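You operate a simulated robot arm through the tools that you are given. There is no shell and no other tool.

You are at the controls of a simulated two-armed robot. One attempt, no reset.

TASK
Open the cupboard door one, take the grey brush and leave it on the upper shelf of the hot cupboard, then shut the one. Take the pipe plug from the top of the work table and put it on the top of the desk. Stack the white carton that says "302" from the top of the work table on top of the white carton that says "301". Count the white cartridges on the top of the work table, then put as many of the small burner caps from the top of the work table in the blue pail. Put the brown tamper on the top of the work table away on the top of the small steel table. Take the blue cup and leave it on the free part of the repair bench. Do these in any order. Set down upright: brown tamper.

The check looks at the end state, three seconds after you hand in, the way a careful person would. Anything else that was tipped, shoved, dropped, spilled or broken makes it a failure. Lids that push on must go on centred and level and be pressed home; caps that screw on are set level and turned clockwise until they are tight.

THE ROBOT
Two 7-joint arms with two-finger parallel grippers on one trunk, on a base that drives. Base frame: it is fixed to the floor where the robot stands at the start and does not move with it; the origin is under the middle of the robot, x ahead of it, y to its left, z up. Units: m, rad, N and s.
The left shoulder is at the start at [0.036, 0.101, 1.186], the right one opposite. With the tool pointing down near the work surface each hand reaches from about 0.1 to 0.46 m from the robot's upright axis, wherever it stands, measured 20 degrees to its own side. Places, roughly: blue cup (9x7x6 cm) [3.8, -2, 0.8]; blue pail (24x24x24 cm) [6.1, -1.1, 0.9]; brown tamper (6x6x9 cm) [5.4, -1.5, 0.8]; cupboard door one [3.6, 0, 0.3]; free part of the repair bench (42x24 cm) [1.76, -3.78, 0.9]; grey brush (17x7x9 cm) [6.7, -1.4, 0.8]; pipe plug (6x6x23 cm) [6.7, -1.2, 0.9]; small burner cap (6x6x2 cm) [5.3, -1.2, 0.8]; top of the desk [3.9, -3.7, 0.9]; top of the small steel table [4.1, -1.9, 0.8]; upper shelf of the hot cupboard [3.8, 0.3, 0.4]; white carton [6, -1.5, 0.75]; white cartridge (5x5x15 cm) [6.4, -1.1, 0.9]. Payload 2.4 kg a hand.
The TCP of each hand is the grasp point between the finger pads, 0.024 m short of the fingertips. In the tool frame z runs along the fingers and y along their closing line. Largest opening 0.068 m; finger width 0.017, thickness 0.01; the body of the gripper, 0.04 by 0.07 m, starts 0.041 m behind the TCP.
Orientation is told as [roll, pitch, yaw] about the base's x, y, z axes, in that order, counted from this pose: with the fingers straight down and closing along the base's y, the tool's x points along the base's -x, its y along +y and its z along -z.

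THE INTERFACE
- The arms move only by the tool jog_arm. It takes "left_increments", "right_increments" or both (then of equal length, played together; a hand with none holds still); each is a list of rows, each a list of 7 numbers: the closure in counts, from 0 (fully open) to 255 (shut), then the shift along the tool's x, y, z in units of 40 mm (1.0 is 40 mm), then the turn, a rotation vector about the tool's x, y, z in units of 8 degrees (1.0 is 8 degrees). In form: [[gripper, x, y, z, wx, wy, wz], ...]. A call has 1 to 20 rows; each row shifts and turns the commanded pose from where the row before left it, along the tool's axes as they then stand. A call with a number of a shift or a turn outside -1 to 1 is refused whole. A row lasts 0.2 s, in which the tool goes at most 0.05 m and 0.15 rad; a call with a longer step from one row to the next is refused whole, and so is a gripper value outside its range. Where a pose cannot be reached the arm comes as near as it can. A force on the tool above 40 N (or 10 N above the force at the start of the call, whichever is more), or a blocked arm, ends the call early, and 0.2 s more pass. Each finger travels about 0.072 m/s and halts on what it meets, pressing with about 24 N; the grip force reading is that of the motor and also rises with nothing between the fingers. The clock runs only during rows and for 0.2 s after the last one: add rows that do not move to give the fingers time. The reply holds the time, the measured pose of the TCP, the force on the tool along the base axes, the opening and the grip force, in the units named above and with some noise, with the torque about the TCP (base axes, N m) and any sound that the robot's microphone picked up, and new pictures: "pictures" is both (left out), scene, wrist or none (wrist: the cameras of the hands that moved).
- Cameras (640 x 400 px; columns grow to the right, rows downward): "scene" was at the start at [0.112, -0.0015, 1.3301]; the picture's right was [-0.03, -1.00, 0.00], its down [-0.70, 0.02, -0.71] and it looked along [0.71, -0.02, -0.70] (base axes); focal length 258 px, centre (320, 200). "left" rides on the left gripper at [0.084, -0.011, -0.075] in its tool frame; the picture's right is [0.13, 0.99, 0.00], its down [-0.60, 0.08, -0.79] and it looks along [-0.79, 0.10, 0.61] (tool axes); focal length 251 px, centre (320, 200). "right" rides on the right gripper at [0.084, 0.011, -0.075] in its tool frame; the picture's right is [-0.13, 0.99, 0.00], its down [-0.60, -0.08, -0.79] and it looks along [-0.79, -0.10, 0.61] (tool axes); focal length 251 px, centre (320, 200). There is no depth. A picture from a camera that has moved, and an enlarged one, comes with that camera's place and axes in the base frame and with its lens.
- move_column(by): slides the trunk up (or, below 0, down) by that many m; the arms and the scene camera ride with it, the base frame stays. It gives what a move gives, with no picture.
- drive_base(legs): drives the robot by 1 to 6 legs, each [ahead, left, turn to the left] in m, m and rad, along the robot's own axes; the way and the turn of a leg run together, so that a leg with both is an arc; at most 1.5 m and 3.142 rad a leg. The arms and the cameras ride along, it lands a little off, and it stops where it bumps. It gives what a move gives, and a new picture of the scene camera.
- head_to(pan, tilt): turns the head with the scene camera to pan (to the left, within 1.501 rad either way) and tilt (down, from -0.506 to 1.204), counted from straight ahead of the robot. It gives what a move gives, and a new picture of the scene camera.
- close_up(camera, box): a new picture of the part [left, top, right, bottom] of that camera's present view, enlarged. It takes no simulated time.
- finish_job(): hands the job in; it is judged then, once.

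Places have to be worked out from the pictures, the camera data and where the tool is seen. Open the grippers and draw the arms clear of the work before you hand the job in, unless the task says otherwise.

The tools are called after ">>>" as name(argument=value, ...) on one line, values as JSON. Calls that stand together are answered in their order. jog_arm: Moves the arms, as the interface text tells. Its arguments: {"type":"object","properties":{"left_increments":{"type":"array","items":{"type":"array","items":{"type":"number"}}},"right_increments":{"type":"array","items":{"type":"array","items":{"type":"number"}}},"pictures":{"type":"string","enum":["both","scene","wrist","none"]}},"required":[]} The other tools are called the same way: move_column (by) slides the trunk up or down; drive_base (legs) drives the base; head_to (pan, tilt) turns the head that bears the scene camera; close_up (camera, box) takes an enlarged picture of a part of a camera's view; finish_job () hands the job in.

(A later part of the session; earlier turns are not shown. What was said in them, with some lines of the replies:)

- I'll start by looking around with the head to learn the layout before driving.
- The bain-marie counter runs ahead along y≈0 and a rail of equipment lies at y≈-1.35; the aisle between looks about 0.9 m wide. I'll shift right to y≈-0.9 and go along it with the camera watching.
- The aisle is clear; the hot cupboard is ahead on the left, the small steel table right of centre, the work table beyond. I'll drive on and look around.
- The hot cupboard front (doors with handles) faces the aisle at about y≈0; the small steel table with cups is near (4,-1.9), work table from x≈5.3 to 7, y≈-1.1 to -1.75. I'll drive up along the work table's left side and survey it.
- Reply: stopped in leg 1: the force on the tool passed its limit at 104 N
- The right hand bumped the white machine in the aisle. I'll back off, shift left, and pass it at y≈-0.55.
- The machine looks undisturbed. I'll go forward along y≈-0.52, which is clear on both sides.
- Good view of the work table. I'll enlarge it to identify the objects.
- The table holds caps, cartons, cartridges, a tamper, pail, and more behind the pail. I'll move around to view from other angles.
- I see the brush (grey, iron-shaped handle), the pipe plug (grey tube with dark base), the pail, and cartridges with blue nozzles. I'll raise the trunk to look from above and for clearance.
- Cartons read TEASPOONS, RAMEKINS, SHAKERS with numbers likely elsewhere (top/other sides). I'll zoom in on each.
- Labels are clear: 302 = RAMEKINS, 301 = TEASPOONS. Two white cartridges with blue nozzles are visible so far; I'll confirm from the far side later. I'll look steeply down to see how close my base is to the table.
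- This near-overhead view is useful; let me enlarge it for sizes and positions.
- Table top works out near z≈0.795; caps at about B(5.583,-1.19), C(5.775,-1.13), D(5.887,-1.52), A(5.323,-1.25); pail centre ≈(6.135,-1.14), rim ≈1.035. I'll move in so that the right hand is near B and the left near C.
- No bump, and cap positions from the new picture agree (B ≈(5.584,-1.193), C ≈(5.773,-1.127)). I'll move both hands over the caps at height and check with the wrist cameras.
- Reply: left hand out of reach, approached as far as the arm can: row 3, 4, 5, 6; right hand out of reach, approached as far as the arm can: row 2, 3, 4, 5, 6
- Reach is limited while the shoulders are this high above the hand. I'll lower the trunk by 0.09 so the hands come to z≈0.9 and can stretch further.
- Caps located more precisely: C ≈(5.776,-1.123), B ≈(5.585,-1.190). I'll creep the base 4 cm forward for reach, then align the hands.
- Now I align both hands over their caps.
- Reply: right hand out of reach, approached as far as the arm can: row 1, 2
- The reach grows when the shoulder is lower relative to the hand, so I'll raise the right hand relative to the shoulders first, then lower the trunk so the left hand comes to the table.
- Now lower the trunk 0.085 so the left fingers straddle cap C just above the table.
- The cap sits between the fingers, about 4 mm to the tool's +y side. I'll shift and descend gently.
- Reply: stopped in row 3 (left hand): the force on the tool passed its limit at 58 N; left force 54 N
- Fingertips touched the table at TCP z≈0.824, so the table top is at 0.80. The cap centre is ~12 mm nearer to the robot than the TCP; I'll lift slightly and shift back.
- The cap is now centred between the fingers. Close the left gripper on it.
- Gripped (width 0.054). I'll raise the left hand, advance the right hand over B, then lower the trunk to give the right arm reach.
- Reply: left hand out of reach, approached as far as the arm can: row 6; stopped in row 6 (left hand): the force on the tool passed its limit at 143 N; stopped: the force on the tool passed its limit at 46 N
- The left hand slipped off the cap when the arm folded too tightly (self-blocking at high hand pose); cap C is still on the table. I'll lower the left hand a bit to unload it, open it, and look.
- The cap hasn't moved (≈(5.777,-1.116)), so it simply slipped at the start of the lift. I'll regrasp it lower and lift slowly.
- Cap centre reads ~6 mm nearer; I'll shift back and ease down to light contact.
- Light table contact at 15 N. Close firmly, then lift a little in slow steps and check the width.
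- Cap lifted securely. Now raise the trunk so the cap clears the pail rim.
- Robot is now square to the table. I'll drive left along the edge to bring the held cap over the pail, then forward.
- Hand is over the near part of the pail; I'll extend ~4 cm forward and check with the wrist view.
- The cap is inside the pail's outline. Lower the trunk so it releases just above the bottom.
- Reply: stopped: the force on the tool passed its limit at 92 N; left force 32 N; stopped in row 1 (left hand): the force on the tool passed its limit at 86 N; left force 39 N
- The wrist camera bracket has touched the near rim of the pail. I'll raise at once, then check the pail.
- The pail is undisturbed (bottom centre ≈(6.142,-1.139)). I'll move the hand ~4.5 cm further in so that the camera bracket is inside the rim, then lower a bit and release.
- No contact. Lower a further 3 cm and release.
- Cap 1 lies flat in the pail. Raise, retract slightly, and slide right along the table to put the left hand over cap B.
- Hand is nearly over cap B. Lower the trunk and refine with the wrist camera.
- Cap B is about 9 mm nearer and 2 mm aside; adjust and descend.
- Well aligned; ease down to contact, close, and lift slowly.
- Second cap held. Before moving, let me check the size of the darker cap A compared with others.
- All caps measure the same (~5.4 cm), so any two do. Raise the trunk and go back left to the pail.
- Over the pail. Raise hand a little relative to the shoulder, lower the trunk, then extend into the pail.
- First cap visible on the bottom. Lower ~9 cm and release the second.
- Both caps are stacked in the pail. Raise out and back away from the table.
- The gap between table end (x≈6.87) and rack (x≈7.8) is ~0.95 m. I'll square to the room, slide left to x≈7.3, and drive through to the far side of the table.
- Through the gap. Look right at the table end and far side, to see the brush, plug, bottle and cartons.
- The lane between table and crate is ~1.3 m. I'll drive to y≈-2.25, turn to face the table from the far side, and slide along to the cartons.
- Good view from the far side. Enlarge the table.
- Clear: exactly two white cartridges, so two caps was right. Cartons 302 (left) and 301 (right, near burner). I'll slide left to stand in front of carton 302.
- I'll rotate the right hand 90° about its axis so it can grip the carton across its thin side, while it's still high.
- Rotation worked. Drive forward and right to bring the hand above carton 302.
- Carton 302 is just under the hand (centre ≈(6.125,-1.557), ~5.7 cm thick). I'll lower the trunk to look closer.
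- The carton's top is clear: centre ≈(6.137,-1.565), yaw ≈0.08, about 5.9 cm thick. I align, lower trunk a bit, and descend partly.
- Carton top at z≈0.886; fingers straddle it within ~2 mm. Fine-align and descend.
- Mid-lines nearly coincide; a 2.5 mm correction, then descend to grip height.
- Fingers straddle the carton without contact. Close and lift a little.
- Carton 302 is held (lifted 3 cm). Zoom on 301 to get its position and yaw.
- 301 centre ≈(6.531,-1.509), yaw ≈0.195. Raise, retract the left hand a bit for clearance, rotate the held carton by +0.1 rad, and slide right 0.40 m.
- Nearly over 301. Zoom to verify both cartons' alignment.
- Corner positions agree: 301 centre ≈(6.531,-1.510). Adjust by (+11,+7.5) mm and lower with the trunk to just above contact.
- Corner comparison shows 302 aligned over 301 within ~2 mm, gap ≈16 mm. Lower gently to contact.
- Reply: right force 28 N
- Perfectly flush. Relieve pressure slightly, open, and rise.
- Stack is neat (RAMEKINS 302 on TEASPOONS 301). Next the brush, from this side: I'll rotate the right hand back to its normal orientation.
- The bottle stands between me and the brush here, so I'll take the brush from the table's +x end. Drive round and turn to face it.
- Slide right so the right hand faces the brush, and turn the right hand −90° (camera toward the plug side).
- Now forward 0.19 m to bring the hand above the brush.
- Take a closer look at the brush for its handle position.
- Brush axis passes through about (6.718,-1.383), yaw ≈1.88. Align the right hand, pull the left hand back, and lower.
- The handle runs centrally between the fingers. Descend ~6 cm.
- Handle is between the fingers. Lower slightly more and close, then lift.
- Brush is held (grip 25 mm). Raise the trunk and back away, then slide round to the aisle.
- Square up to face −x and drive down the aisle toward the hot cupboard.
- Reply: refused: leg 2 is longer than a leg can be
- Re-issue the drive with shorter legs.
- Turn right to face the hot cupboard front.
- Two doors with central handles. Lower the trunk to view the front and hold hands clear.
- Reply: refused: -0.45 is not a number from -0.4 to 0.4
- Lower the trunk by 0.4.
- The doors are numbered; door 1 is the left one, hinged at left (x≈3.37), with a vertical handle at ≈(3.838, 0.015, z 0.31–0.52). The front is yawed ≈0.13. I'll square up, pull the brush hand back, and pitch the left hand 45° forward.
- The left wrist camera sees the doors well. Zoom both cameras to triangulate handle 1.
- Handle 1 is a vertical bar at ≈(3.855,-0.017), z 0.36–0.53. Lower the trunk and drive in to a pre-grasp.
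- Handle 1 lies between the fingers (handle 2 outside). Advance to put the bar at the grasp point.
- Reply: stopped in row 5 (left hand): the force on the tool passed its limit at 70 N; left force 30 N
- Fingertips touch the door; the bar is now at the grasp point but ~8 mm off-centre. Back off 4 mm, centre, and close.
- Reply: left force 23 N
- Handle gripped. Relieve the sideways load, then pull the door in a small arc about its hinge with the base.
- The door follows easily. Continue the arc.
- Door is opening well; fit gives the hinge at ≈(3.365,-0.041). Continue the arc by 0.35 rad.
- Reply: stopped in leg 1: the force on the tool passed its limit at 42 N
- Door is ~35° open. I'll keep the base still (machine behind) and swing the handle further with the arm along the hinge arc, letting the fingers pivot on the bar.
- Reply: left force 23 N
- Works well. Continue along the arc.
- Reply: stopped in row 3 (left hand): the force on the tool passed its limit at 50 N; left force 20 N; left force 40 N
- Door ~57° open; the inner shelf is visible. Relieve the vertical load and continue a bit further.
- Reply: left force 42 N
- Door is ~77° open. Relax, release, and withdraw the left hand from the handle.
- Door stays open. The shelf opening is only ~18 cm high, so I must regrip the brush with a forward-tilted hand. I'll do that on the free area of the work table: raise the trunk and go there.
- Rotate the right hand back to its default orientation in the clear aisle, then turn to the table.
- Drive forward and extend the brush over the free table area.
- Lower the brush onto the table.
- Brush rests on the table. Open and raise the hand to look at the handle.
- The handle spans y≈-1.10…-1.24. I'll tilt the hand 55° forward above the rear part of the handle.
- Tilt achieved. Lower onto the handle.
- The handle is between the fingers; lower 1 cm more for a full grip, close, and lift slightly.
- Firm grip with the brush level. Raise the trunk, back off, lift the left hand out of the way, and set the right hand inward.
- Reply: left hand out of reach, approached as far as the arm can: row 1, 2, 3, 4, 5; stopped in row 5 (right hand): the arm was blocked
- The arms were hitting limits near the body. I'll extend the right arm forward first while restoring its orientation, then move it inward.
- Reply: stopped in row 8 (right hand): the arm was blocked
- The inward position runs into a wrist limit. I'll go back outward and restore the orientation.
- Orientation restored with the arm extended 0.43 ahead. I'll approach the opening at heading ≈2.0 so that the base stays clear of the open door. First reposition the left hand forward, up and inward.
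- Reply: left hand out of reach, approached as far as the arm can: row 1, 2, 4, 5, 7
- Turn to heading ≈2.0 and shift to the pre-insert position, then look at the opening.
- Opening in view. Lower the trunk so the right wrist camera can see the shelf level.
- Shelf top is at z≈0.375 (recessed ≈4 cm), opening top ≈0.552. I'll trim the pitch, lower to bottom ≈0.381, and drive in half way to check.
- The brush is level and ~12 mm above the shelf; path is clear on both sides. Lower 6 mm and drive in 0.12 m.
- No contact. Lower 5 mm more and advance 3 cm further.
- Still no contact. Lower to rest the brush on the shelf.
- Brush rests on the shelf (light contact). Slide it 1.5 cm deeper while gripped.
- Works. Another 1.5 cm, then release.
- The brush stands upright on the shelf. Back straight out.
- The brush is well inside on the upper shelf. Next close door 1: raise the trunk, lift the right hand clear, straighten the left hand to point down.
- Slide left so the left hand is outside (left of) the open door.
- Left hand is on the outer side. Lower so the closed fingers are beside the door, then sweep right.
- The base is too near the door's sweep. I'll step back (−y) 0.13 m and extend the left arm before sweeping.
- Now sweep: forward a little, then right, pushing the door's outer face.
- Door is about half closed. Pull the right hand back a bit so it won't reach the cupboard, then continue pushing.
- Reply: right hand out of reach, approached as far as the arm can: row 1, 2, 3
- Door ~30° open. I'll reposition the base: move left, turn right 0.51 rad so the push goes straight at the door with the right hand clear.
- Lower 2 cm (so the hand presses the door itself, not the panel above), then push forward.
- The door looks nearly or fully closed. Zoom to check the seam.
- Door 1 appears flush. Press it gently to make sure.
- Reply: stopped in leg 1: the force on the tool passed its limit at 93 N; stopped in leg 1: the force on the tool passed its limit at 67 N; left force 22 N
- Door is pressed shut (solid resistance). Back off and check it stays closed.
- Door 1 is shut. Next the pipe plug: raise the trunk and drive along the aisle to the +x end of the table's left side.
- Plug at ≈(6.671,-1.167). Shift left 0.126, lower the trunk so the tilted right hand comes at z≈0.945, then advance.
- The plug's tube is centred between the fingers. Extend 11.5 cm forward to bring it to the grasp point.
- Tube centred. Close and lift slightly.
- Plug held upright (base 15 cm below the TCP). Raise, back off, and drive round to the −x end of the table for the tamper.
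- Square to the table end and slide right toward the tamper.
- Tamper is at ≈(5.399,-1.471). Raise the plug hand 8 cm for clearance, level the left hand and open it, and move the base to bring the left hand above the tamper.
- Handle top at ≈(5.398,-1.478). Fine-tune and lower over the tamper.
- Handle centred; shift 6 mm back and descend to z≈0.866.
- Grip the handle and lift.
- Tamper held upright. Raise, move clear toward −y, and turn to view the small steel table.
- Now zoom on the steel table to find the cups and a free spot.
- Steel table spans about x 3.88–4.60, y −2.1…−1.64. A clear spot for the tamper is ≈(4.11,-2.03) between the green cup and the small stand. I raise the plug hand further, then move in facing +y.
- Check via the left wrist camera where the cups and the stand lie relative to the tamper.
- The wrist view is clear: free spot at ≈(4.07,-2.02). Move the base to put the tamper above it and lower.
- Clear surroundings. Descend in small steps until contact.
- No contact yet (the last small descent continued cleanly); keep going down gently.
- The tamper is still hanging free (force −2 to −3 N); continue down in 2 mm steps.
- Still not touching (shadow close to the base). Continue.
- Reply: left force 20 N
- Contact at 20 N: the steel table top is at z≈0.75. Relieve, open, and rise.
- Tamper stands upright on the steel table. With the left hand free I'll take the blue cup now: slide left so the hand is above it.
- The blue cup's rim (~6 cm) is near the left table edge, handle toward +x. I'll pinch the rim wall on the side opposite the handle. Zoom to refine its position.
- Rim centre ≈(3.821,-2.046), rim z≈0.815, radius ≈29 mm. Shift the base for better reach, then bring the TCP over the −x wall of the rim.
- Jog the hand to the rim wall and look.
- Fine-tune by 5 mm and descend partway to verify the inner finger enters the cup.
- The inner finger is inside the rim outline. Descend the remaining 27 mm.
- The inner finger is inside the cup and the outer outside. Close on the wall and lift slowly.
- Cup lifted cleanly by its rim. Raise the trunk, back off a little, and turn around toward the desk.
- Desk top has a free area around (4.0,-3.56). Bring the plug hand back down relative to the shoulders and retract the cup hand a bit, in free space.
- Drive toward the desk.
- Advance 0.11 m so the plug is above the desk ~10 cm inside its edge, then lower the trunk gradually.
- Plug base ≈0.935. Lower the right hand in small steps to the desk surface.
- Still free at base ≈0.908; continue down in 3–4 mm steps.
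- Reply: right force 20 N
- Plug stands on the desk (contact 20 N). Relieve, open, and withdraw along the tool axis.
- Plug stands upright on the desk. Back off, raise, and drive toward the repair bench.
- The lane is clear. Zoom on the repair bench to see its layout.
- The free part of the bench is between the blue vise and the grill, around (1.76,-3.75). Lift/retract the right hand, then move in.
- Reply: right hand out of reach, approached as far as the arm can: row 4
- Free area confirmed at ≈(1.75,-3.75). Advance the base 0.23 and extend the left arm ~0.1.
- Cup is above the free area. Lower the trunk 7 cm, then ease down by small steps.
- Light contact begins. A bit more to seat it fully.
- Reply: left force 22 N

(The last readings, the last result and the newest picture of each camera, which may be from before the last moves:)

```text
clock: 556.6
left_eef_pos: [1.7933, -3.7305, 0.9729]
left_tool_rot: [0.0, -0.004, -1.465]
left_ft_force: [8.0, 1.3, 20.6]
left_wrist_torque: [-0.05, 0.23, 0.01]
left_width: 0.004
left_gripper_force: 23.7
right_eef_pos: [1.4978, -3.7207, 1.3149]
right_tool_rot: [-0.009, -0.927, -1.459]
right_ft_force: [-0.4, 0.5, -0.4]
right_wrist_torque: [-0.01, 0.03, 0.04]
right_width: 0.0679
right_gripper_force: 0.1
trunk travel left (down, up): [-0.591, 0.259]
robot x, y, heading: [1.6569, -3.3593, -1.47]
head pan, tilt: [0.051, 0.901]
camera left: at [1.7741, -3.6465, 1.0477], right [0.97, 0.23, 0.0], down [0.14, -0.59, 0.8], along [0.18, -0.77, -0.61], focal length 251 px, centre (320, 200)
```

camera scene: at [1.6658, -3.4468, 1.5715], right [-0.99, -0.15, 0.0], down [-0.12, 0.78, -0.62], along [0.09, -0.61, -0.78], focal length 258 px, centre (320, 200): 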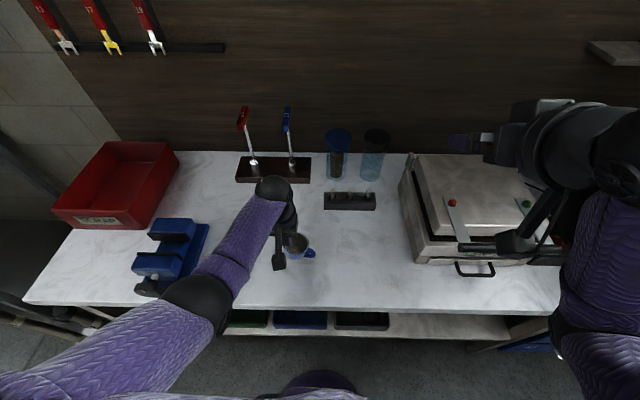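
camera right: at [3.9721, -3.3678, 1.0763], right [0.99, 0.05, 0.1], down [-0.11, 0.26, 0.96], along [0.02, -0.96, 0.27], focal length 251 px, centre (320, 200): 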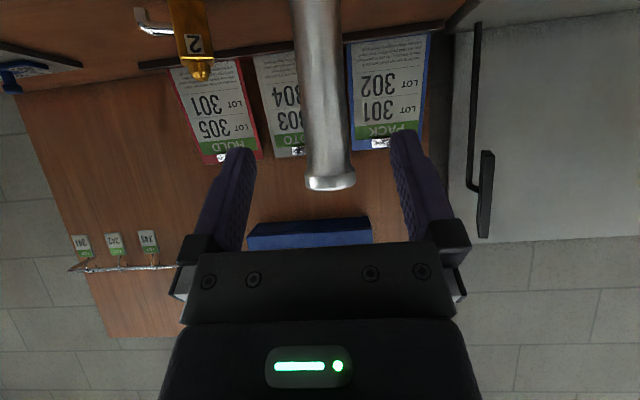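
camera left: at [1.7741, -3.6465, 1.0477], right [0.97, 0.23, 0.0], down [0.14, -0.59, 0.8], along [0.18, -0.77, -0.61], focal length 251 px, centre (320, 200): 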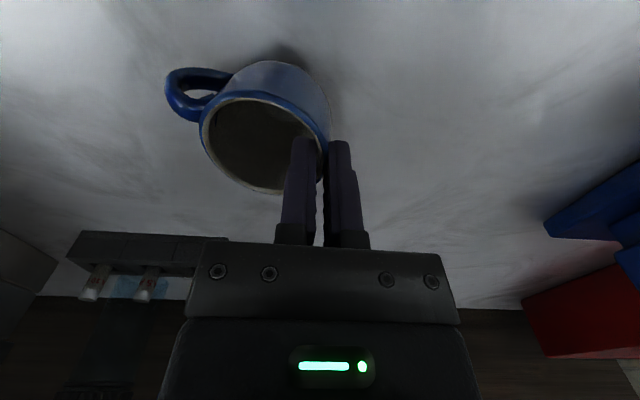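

Seated. Relieve, open partially, and lift the fingers straight up.

>>> jog_arm(left_increments=[[255, 0, 0, -0.05, 0, 0, 0], [220, 0, 0, 0, 0, 0, 0], [180, 0, 0, 0, 0, 0, 0], [130, 0, 0, 0, 0, 0, 0], [130, 0, 0, 0, 0, 0, 0], [130, 0, 0, -0.2, 0, 0, 0], [130, 0, 0, -0.4, 0, 0, 0], [130, 0, 0, -0.6, 0, 0, 0], [130, 0, 0, -0.6, 0, 0, 0]], pictures="both")

```text
clock: 558.6
left_eef_pos: [1.7905, -3.7331, 1.0461]
left_tool_rot: [0.001, -0.002, -1.466]
left_ft_force: [0.0, -0.2, -0.5]
left_wrist_torque: [0.0, -0.01, 0.01]
left_width: 0.0332
left_gripper_force: 0.1
right_eef_pos: [1.4974, -3.7219, 1.3139]
right_tool_rot: [-0.01, -0.93, -1.462]
right_ft_force: [0.0, -0.1, -0.6]
right_wrist_torque: [0.01, 0.01, -0.01]
right_width: 0.0683
right_gripper_force: 0.0
trunk travel left (down, up): [-0.591, 0.259]
robot x, y, heading: [1.6553, -3.3603, -1.47]
head pan, tilt: [0.051, 0.901]
camera scene: at [1.6659, -3.4491, 1.5115], right [-0.99, -0.15, 0.0], down [-0.12, 0.78, -0.62], along [0.09, -0.61, -0.78], focal length 258 px, centre (320, 200)
camera left: at [1.7717, -3.6485, 1.1211], right [0.97, 0.23, 0.0], down [0.14, -0.59, 0.79], along [0.18, -0.77, -0.61], focal length 251 px, centre (320, 200)
```

scene: 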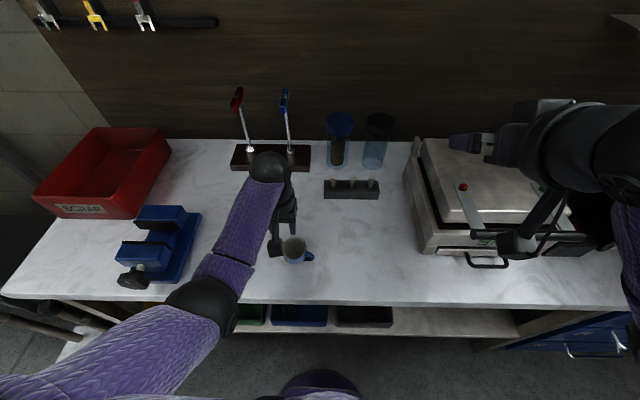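
left: 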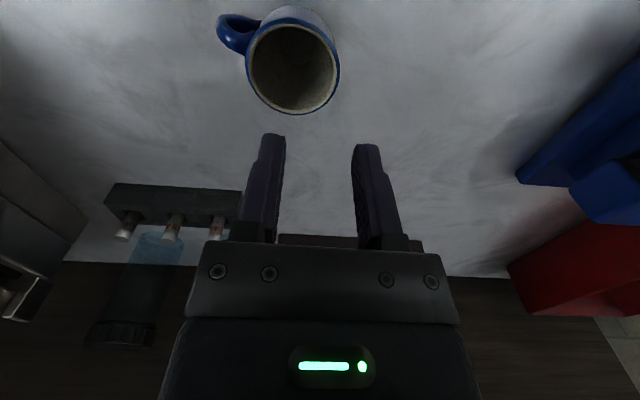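

The cup stands upright on the free part of the bench. Back away and open the gripper fully, then take a last look.

>>> drive_base(legs=[[-0.6, 0, 0]])

>>> jog_arm(left_increments=[[0, 0, 0, 0, 0, 0, 0], [0, 0, 0, 0, 0, 0, 0]], right_increments=[[0, 0, 0, 0, 0, 0, 0], [0, 0, 0, 0, 0, 0, 0]], pictures="none")

>>> head_to(pan=0.1, tilt=0.6)

>>> close_up(camera="scene", box=[200, 120, 520, 320])

```text
clock: 562.0
left_eef_pos: [1.7341, -3.1378, 1.0466]
left_tool_rot: [0.001, -0.002, -1.463]
left_ft_force: [0.2, -0.6, -0.3]
left_wrist_torque: [0.0, 0.02, -0.01]
left_width: 0.0336
left_gripper_force: 0.0
right_eef_pos: [1.439, -3.1296, 1.314]
right_tool_rot: [-0.009, -0.928, -1.457]
right_ft_force: [-0.6, 0.0, 0.2]
right_wrist_torque: [0.03, 0.02, 0.0]
right_width: 0.068
right_gripper_force: 0.0
trunk travel left (down, up): [-0.591, 0.259]
robot x, y, heading: [1.5946, -2.7684, -1.47]
head pan, tilt: [0.051, 0.901]
camera scene: at [1.6063, -2.8553, 1.5115], right [-0.99, -0.15, 0.0], down [-0.12, 0.77, -0.62], along [0.1, -0.61, -0.78], focal length 258 px, centre (320, 200)
```

scene: 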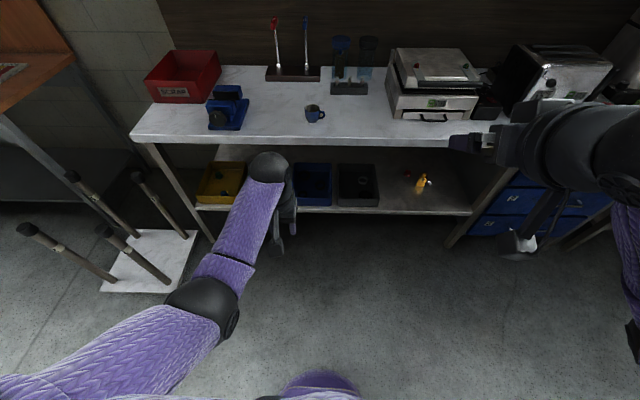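

```text
clock: 562.6
left_eef_pos: [1.7334, -3.1373, 1.0461]
left_tool_rot: [0.0, -0.003, -1.462]
left_ft_force: [0.3, 0.1, -0.5]
left_wrist_torque: [-0.02, -0.01, 0.01]
left_width: 0.0681
left_gripper_force: 0.0
right_eef_pos: [1.4389, -3.1291, 1.3145]
right_tool_rot: [-0.009, -0.928, -1.457]
right_ft_force: [0.0, 0.0, -0.9]
right_wrist_torque: [-0.01, -0.03, 0.03]
right_width: 0.068
right_gripper_force: 0.0
trunk travel left (down, up): [-0.591, 0.259]
robot x, y, heading: [1.5951, -2.7686, -1.468]
head pan, tilt: [0.051, 0.901]
```

```text
clock: 563.4
left_eef_pos: [1.7331, -3.1385, 1.0476]
left_tool_rot: [0.0, -0.002, -1.464]
left_ft_force: [0.0, -0.1, -0.9]
left_wrist_torque: [0.0, 0.05, -0.04]
left_width: 0.068
left_gripper_force: 0.0
right_eef_pos: [1.4385, -3.1301, 1.3136]
right_tool_rot: [-0.009, -0.931, -1.455]
right_ft_force: [-0.5, -0.6, -0.5]
right_wrist_torque: [0.02, 0.03, 0.01]
right_width: 0.0681
right_gripper_force: 0.1
trunk travel left (down, up): [-0.591, 0.259]
robot x, y, heading: [1.5921, -2.7693, -1.469]
head pan, tilt: [0.099, 0.6]
camera scene: at [1.6125, -2.8678, 1.5362], right [-0.98, -0.2, 0.0], down [-0.11, 0.55, -0.82], along [0.17, -0.81, -0.57], focal length 258 px, centre (320, 200)
```

scene: 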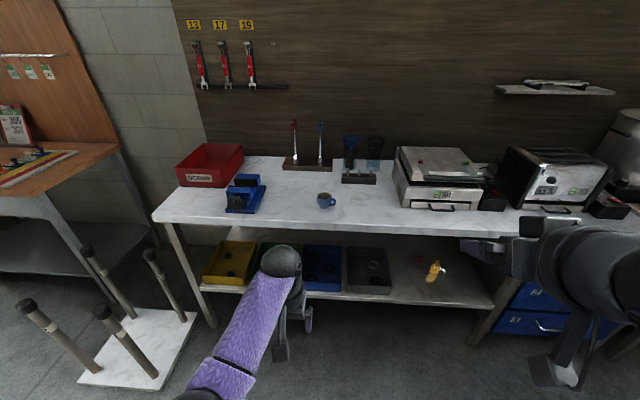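

```text
2.00 times, centred on (360, 220) of scene
camera zoom: at [1.6125, -2.8678, 1.5362], right [-0.98, -0.2, 0.0], down [-0.11, 0.55, -0.82], along [0.17, -0.81, -0.57], focal length 516 px, centre (240, 160)
```

zoom: 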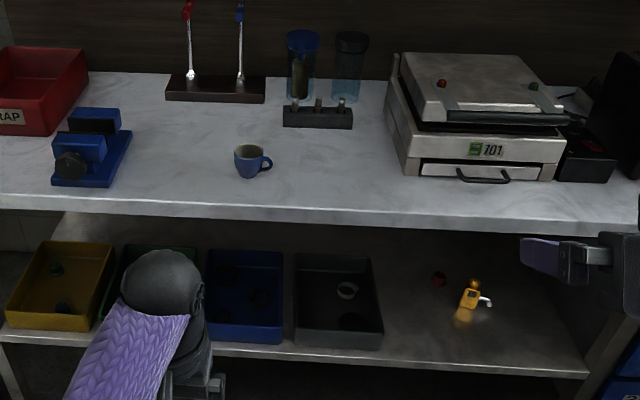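

The cup is upright within the free bench area, and the earlier pictures showed each of the other items in place: brush on the upper shelf with door 1 shut, plug on the desk, 302 on 301, two caps in the pail for two cartridges, and the tamper upright on the steel table. Both grippers are open and the arms are clear, so I'm handing in.

>>> finish_job()

```text
The job is handed in.
```

I finished all six tasks and handed the job in. The verdict hasn't come back.

- **Brush:** the grey brush is on the upper shelf of the hot cupboard, bristles down. Door one is pressed shut and stayed closed when I backed away.
- **Pipe plug:** it stands upright on the desk, about 10 cm in from the front edge.
- **Cartons:** "302" (RAMEKINS) sits flush on top of "301" (TEASPOONS).
- **Burner caps:** I counted two white cartridges, so two small caps are in the blue pail, one on top of the other.
- **Tamper:** the brown tamper stands upright on the small steel table, between the green cup and the small stand.
- **Blue cup:** it stands upright on the free part of the repair bench, between the blue vise and the grill.

There were two unplanned contacts. Early on, the right hand bumped the white machine in the aisle. Later, the wrist camera bracket pressed on the rim of the blue pail. Nothing looked moved or tipped in the pictures after either one.

I looked at the bench just before handing in. For the other places I relied on the pictures taken as I finished each one. Both grippers are open and the arms are clear of the work.
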